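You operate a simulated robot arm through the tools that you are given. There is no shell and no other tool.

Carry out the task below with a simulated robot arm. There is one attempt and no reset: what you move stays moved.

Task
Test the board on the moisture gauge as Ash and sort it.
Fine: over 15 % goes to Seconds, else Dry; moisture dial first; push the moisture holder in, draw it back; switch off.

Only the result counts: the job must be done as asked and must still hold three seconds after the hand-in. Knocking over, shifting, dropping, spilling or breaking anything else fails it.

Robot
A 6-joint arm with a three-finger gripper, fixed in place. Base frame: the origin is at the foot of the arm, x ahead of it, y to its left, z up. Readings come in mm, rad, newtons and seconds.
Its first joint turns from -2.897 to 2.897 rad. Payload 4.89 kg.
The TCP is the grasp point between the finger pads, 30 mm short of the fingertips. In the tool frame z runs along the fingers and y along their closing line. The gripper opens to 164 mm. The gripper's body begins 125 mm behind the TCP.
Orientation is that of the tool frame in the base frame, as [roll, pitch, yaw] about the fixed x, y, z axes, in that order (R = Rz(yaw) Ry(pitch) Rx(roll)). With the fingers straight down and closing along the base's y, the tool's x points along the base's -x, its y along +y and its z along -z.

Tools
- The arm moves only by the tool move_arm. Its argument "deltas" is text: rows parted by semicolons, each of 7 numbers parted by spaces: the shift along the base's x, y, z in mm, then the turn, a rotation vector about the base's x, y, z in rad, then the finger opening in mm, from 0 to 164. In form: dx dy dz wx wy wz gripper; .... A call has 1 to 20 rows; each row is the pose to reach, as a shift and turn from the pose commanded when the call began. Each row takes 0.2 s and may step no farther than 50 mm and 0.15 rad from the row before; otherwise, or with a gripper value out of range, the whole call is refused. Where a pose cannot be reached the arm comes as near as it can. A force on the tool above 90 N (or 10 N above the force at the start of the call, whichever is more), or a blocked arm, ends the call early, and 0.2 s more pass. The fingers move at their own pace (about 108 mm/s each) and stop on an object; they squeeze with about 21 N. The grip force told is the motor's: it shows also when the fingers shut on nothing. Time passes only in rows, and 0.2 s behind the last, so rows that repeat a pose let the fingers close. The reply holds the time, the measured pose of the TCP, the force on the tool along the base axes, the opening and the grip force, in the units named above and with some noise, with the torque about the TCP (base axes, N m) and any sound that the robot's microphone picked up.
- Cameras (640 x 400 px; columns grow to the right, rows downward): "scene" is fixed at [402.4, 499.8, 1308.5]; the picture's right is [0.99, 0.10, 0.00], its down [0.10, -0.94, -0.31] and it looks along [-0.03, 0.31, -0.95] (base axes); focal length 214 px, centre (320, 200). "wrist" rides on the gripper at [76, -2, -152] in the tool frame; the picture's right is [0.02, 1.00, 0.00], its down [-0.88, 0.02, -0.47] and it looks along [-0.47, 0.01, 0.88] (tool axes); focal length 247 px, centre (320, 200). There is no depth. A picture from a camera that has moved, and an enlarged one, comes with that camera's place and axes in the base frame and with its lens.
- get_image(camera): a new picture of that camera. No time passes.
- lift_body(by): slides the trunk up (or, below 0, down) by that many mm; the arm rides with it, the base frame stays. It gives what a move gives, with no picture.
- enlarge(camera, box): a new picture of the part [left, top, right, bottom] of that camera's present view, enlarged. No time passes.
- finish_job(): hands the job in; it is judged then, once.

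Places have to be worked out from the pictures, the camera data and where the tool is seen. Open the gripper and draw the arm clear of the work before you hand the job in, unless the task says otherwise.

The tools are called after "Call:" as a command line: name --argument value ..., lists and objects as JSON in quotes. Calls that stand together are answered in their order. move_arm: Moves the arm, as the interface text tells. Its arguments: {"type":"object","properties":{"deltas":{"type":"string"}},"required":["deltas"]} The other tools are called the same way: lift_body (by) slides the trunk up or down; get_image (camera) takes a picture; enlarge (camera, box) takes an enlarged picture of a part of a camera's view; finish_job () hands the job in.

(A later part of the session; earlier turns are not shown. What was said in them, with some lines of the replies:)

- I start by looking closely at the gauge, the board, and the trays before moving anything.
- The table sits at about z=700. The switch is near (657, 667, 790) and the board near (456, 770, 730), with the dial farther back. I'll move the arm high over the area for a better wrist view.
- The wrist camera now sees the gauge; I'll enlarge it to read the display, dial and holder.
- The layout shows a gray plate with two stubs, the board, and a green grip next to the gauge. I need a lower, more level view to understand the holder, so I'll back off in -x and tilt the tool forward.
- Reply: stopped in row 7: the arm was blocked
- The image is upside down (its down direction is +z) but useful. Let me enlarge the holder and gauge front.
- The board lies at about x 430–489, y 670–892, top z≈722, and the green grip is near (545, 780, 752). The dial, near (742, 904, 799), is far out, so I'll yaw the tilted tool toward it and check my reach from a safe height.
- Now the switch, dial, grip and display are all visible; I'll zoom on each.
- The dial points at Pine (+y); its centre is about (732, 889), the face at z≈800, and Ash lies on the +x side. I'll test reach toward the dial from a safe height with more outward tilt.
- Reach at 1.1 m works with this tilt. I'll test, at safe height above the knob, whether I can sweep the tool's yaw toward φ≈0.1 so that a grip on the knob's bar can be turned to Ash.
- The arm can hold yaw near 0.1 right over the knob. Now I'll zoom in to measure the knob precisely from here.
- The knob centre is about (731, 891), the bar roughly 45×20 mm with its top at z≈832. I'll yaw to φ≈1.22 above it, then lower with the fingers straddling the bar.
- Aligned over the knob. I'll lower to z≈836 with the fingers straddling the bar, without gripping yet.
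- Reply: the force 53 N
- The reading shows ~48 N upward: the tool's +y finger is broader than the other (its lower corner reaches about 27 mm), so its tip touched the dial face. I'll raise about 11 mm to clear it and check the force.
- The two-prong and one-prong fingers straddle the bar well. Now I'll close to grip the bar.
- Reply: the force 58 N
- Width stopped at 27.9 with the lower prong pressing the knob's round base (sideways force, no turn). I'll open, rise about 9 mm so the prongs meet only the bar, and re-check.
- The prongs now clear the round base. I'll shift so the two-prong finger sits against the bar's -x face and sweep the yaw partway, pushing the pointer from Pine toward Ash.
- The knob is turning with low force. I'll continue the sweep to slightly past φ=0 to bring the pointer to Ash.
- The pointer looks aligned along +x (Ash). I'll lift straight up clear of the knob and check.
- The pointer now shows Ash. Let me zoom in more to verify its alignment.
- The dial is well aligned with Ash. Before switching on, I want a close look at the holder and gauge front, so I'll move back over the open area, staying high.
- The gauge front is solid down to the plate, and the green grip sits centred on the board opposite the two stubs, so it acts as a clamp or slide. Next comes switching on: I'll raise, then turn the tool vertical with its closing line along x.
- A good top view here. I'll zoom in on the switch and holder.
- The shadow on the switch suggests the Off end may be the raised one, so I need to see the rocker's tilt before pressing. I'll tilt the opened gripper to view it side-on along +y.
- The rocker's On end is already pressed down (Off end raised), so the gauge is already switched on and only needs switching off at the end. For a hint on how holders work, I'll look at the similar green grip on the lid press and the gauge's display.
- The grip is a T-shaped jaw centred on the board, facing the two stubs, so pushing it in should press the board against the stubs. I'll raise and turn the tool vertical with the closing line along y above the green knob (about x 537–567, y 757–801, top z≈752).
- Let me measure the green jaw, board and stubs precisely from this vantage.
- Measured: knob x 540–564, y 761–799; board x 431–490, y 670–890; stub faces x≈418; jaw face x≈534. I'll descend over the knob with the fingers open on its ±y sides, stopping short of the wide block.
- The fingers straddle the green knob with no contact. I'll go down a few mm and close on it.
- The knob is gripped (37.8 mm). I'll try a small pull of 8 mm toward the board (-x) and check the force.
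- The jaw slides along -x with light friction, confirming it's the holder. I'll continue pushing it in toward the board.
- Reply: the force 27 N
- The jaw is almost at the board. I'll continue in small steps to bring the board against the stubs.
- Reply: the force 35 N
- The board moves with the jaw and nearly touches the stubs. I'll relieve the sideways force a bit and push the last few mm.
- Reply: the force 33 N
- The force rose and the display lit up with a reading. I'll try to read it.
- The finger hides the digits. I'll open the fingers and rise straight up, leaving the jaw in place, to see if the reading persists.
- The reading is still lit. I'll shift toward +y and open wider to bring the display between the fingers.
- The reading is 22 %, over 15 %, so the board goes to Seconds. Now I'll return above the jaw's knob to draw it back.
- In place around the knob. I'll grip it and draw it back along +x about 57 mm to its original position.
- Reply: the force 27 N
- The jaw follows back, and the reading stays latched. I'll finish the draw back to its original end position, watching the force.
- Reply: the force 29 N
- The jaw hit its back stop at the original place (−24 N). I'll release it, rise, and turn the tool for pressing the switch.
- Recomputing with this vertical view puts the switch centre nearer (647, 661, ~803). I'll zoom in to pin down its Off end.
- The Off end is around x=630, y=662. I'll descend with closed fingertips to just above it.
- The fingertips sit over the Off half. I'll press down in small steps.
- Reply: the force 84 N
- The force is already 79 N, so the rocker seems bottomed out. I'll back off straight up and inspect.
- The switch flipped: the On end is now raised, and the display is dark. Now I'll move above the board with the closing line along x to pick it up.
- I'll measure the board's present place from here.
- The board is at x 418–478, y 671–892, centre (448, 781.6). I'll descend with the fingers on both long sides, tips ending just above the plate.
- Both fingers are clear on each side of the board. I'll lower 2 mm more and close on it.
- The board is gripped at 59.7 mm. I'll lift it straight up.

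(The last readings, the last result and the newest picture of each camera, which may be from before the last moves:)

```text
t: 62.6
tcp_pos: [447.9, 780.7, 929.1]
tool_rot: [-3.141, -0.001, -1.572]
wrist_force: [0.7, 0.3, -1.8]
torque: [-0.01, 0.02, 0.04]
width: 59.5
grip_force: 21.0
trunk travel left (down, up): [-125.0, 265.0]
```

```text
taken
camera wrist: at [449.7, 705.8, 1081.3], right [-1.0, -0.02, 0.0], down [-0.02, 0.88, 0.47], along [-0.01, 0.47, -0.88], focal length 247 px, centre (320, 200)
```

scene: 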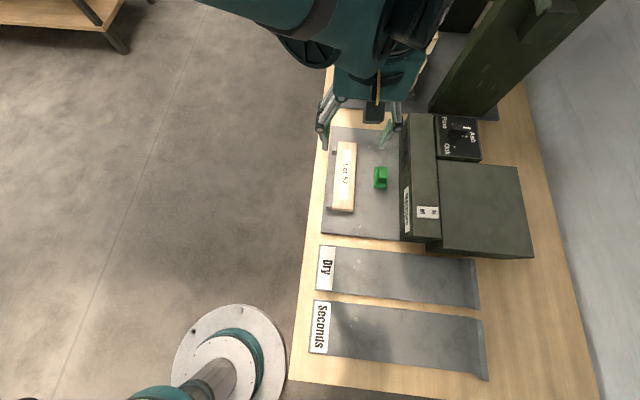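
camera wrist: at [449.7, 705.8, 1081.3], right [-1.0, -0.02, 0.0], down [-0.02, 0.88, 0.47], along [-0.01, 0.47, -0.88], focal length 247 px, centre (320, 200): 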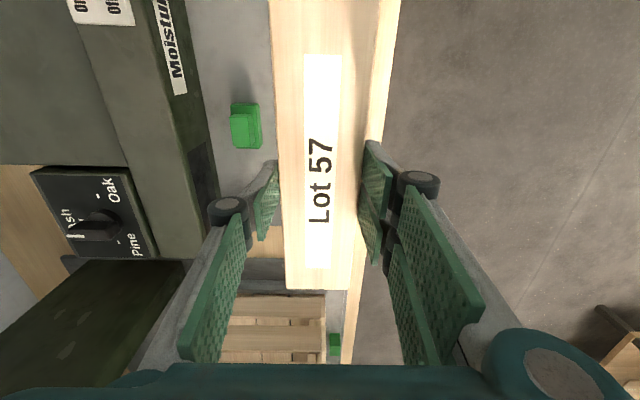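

The board is held level and clear. I'll carry it toward the Seconds tray, yawing −90° so it lies along x.

Call:
move_arm --deltas "11 -29 0 0 0 -0.112 50; 22 -59 0 0 0 -0.224 50; 33 -88 0 0 0 -0.337 50; 43 -118 0 0 0 -0.449 50; 54 -147 0 0 0 -0.561 50; 65 -177 0 0 0 -0.673 50; 76 -206 0 0 0 -0.785 50; 87 -236 0 0 0 -0.898 50; 98 -265 0 0 0 -1.01 50; 109 -295 0 0 0 -1.122 50; 119 -324 0 0 0 -1.234 50; 130 -354 0 0 0 -1.347 50; 141 -383 0 0 0 -1.459 50; 152 -412 0 0 0 -1.571 50; 152 -412 0 0 0 -1.571 50; 152 -412 0 0 0 -1.571 50"

Call:
get_image --camera "wrist"

Call:
get_image --camera "scene"

```text
t: 66.0
tcp_pos: [600.1, 369.3, 929.9]
tool_rot: [-3.141, -0.001, 3.139]
wrist_force: [1.2, -0.5, -1.8]
torque: [-0.04, -0.01, 0.02]
width: 59.6
grip_force: 20.9
trunk travel left (down, up): [-125.0, 265.0]
```

```text
taken
camera wrist: at [525.1, 369.0, 1081.6], right [-0.02, 1.0, 0.0], down [0.88, 0.02, 0.47], along [0.47, 0.01, -0.88], focal length 247 px, centre (320, 200)
```

wrist: 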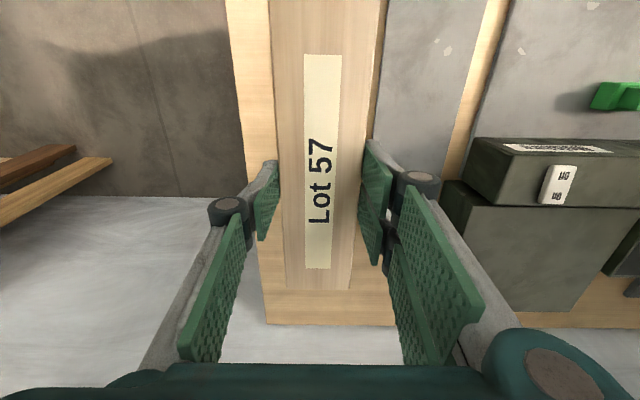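

```text
taken
```

scene: 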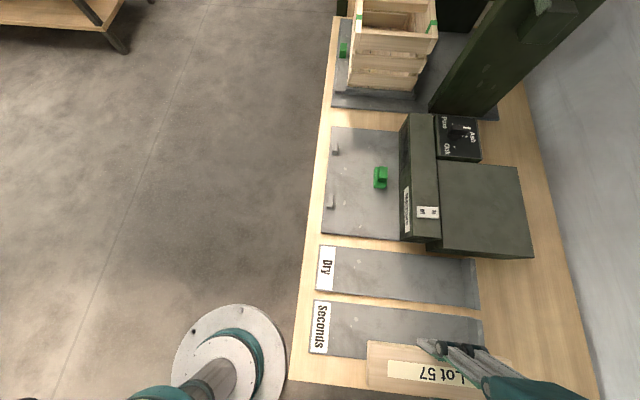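

The board is above the Seconds tray (tray x 396–786, y 307–428). I'll lower it to just above the tray surface.

Call:
move_arm --deltas "0 -1 -40 0 0 0 50; 0 -1 -80 0 0 0 50; 0 -1 -120 0 0 0 50; 0 -1 -150 0 0 0 50; 0 -1 -170 0 0 0 50; 0 -1 -180 0 0 0 50; 0 -1 -180 0 0 0 50"

Call:
get_image --camera "wrist"

Call:
get_image --camera "scene"

```text
t: 67.6
tcp_pos: [598.9, 366.9, 749.4]
tool_rot: [-3.141, -0.002, 3.141]
wrist_force: [-0.2, 0.7, -1.0]
torque: [0.02, -0.01, -0.03]
width: 59.6
grip_force: 21.5
trunk travel left (down, up): [-125.0, 265.0]
```

```text
taken
camera wrist: at [523.3, 366.6, 900.8], right [-0.02, 1.0, 0.0], down [0.88, 0.02, 0.47], along [0.47, 0.01, -0.88], focal length 247 px, centre (320, 200)
```

wrist: 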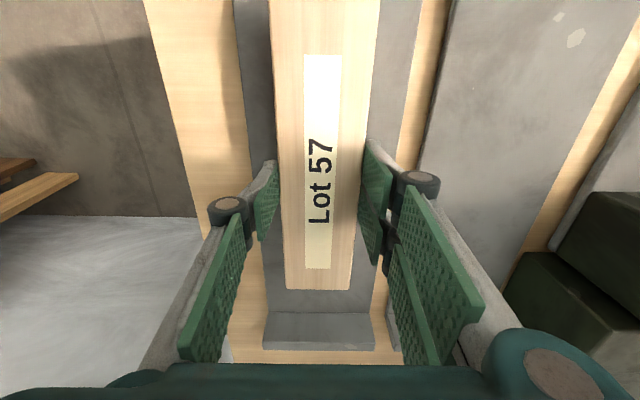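

```text
taken
```

scene: 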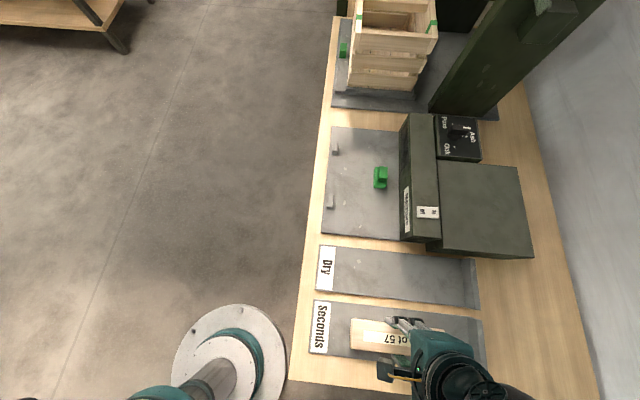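

The board is centred over the Seconds tray, clear of the back lip. I'll lower gently until contact.

Call:
move_arm --deltas "0 0 -4 0 0 0 50; 0 0 -8 0 0 0 50; 0 0 -11 0 0 0 50; 0 0 -11 0 0 0 50"

```text
t: 68.6
tcp_pos: [601.0, 367.0, 738.9]
tool_rot: [-3.141, -0.002, 3.141]
wrist_force: [0.5, -0.6, -0.5]
torque: [0.0, 0.04, -0.01]
width: 59.4
grip_force: 21.3
trunk travel left (down, up): [-125.0, 265.0]
```

No contact yet (−0.5 N), so I'll continue down in smaller steps.

Call:
move_arm --deltas "0 0 -2 0 0 0 50; 0 0 -4 0 0 0 50; 0 0 -4 0 0 0 50"

```text
t: 69.4
tcp_pos: [598.4, 366.6, 737.1]
tool_rot: [3.139, 0.001, 3.14]
wrist_force: [7.7, 1.9, 77.3]
torque: [-0.15, -0.15, 0.07]
width: 59.8
grip_force: 20.6
trunk travel left (down, up): [-125.0, 265.0]
```

Firm contact (77 N). I'll ease up about 2 mm to relieve the force, then open the fingers.

Call:
move_arm --deltas "0 0 2 0 0 0 50; 0 0 2.3 0 0 0 50; 0 0 2.3 0 0 0 50"

```text
t: 70.2
tcp_pos: [599.9, 367.6, 738.4]
tool_rot: [3.14, -0.002, 3.14]
wrist_force: [4.8, -1.8, 34.9]
torque: [0.09, -0.62, -0.02]
width: 59.7
grip_force: 21.1
trunk travel left (down, up): [-125.0, 265.0]
```

Still 35 N of load; another 1 mm up, then I'll release the board.

Call:
move_arm --deltas "0 0 1 0 0 0 50; 0 0 1.2 0 0 0 50; 0 0 1.2 0 0 0 64; 0 0 1.2 0 0 0 80; 0 0 1.2 0 0 0 84; 0 0 1.2 0 0 0 84"

Call:
get_image --camera "wrist"

```text
t: 71.6
tcp_pos: [600.7, 367.2, 738.8]
tool_rot: [3.141, -0.001, 3.139]
wrist_force: [-0.6, -0.8, -0.2]
torque: [-0.01, 0.0, -0.02]
width: 84.2
grip_force: 0.0
trunk travel left (down, up): [-125.0, 265.0]
```

```text
taken
camera wrist: at [525.4, 367.1, 889.7], right [-0.02, 1.0, 0.0], down [0.88, 0.02, 0.47], along [0.47, 0.01, -0.88], focal length 247 px, centre (320, 200)
```

wrist: 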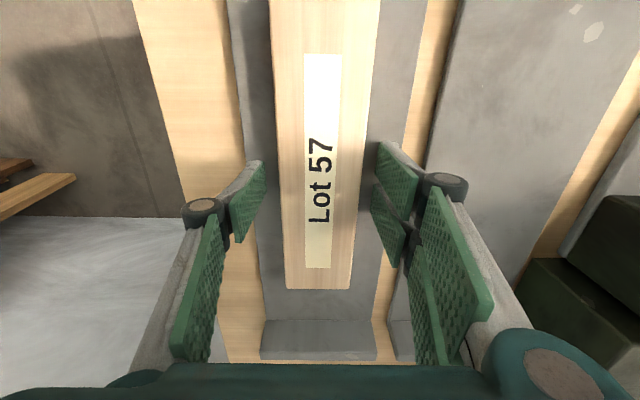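

The board is released and lies flat on the tray. I'll raise the arm straight up and draw it clear toward the base.

Call:
move_arm --deltas "0 0 15 0 0 0 84; 0 0 45 0 0 0 100; 0 0 90 0 0 0 120; 0 0 135 0 0 0 140; 0 0 180 0 0 0 164; 0 0 225 0 0 0 164; -10 10 260 0 0 0 164; -25 25 290 0 0 0 164; -25 25 290 0 0 0 164"

Call:
get_image --camera "wrist"

Call:
get_image --camera "scene"

```text
t: 73.6
tcp_pos: [574.6, 392.8, 1029.9]
tool_rot: [3.141, -0.002, 3.139]
wrist_force: [0.3, 0.4, 0.5]
torque: [0.07, -0.03, -0.03]
width: 164.2
grip_force: 0.0
trunk travel left (down, up): [-125.0, 265.0]
```

```text
taken
camera wrist: at [500.1, 390.9, 1180.9], right [-0.02, 1.0, 0.0], down [0.88, 0.02, 0.47], along [0.47, 0.01, -0.88], focal length 247 px, centre (320, 200)
```

wrist: 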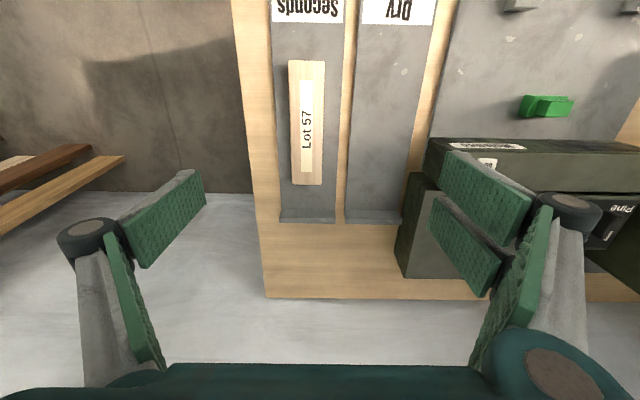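

```text
taken
```

scene: 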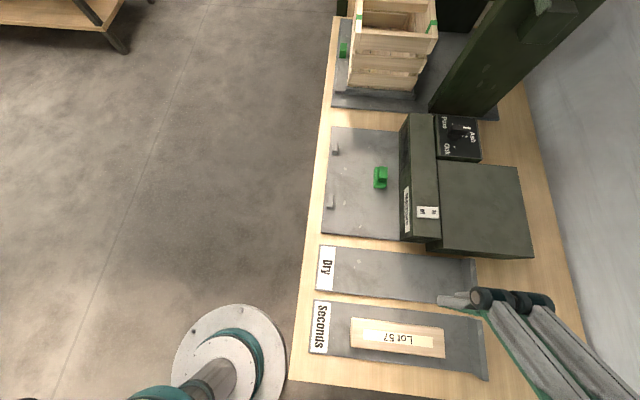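

The board lies well within the Seconds tray. I'll move back to the starting area and make a final check of the switch, display, dial and holder.

Call:
move_arm --deltas "-40 5 20 0 0 0 164; -80 10 40 0 0 0 164; -120 15 60 0 0 0 164; -160 20 80 0 0 0 164; -200 30 100 0 0 0 164; -240 40 115 0 0 0 164; -260 45 120 0 0 0 164; -260 45 120 0 0 0 164"

Call:
enlarge --camera "scene" --box '[315, 100, 495, 240]'

Call:
enlarge --camera "scene" --box '[400, 190, 450, 225]'

Call:
enlarge --camera "scene" --box '[290, 230, 530, 390]'

Call:
get_image --camera "wrist"

```text
t: 75.4
tcp_pos: [315.7, 437.8, 1149.0]
tool_rot: [-3.141, -0.001, 3.14]
wrist_force: [0.8, -0.5, 0.1]
torque: [0.02, -0.04, 0.02]
width: 164.1
grip_force: 0.0
trunk travel left (down, up): [-125.0, 265.0]
```

```text
2.86 times, centred on (405, 170) of scene
camera zoom: at [402.4, 499.8, 1308.5], right [0.99, 0.1, 0.0], down [0.1, -0.94, -0.31], along [-0.03, 0.31, -0.95], focal length 613 px, centre (77, 286)
```

zoom: 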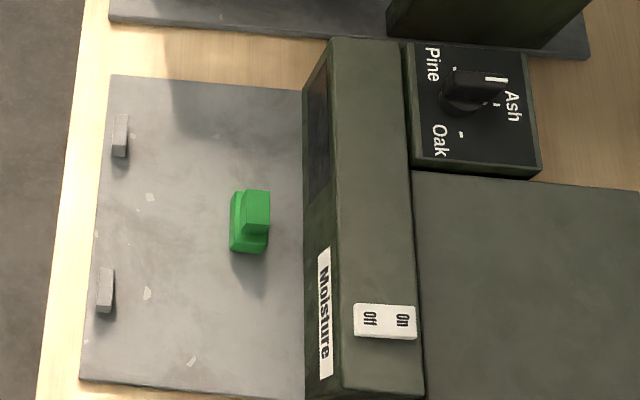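

```text
11.43 times, centred on (425, 208) of scene
camera zoom: at [402.4, 499.8, 1308.5], right [0.99, 0.1, 0.0], down [0.1, -0.94, -0.31], along [-0.03, 0.31, -0.95], focal length 2451 px, centre (-880, 114)
```

zoom: 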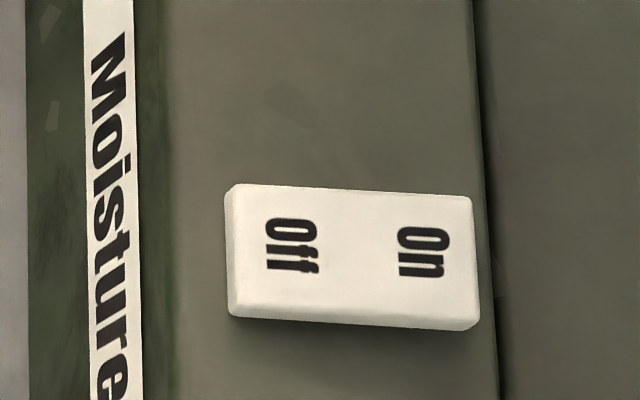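

```text
2.50 times, centred on (410, 310) of scene
camera zoom: at [402.4, 499.8, 1308.5], right [0.99, 0.1, 0.0], down [0.1, -0.94, -0.31], along [-0.03, 0.31, -0.95], focal length 536 px, centre (95, -75)
```

zoom: 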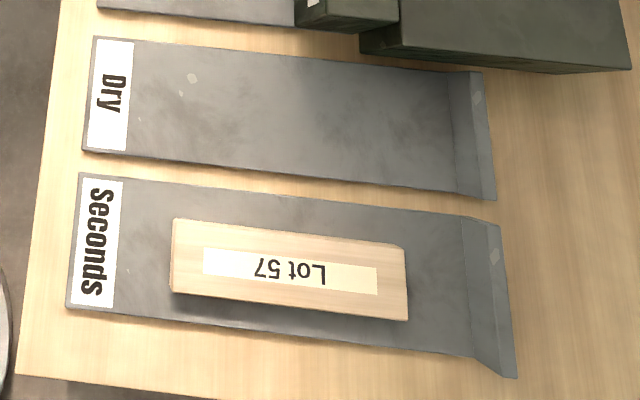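

```text
taken
camera wrist: at [241.3, 437.7, 1300.2], right [-0.02, 1.0, 0.0], down [0.88, 0.02, 0.47], along [0.47, 0.01, -0.88], focal length 247 px, centre (320, 200)
```

wrist: 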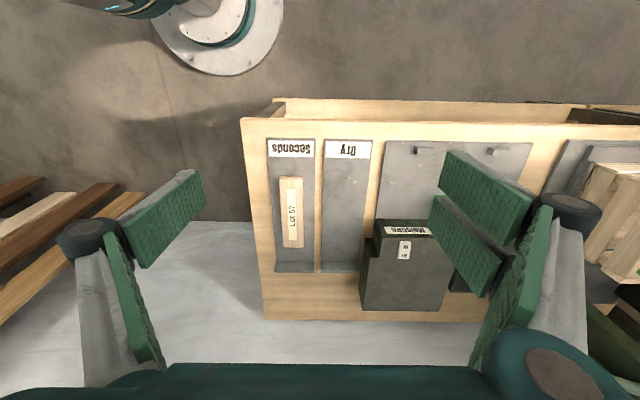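

The dial is on Ash, the holder is drawn back, the switch is off and the display is dark. The board rests flat in Seconds with the arm clear and the gripper open, so I'm handing the job in.

Call:
finish_job

```text
The job is handed in.
```

I tested the board (Lot 57) on the moisture gauge as Ash. It read 22 %, which is over 15 %, so I placed it flat in the Seconds tray. The hand-in was accepted, but I got no result back on whether it passed.

- **Dial:** I turned it from Pine to Ash before doing anything else on the gauge.
- **Switch at the start:** the gauge was already switched on, so I never pressed On.
- **Holder:** I pushed it in until the board met the two stubs and the reading came up. After that I drew it back to its stop.
- **Switch off:** I pressed Off last on the gauge; the Off side is down and the display is dark.

While setting the dial, a finger pressed on the dial face with about 48 N. Once while gripping the knob, the fingers also pushed it sideways with over 50 N. Pressing the switch and setting the board down each peaked just under 80 N. In the final pictures nothing else looked knocked over, moved or broken. The gripper is open and the arm is back near its starting position.
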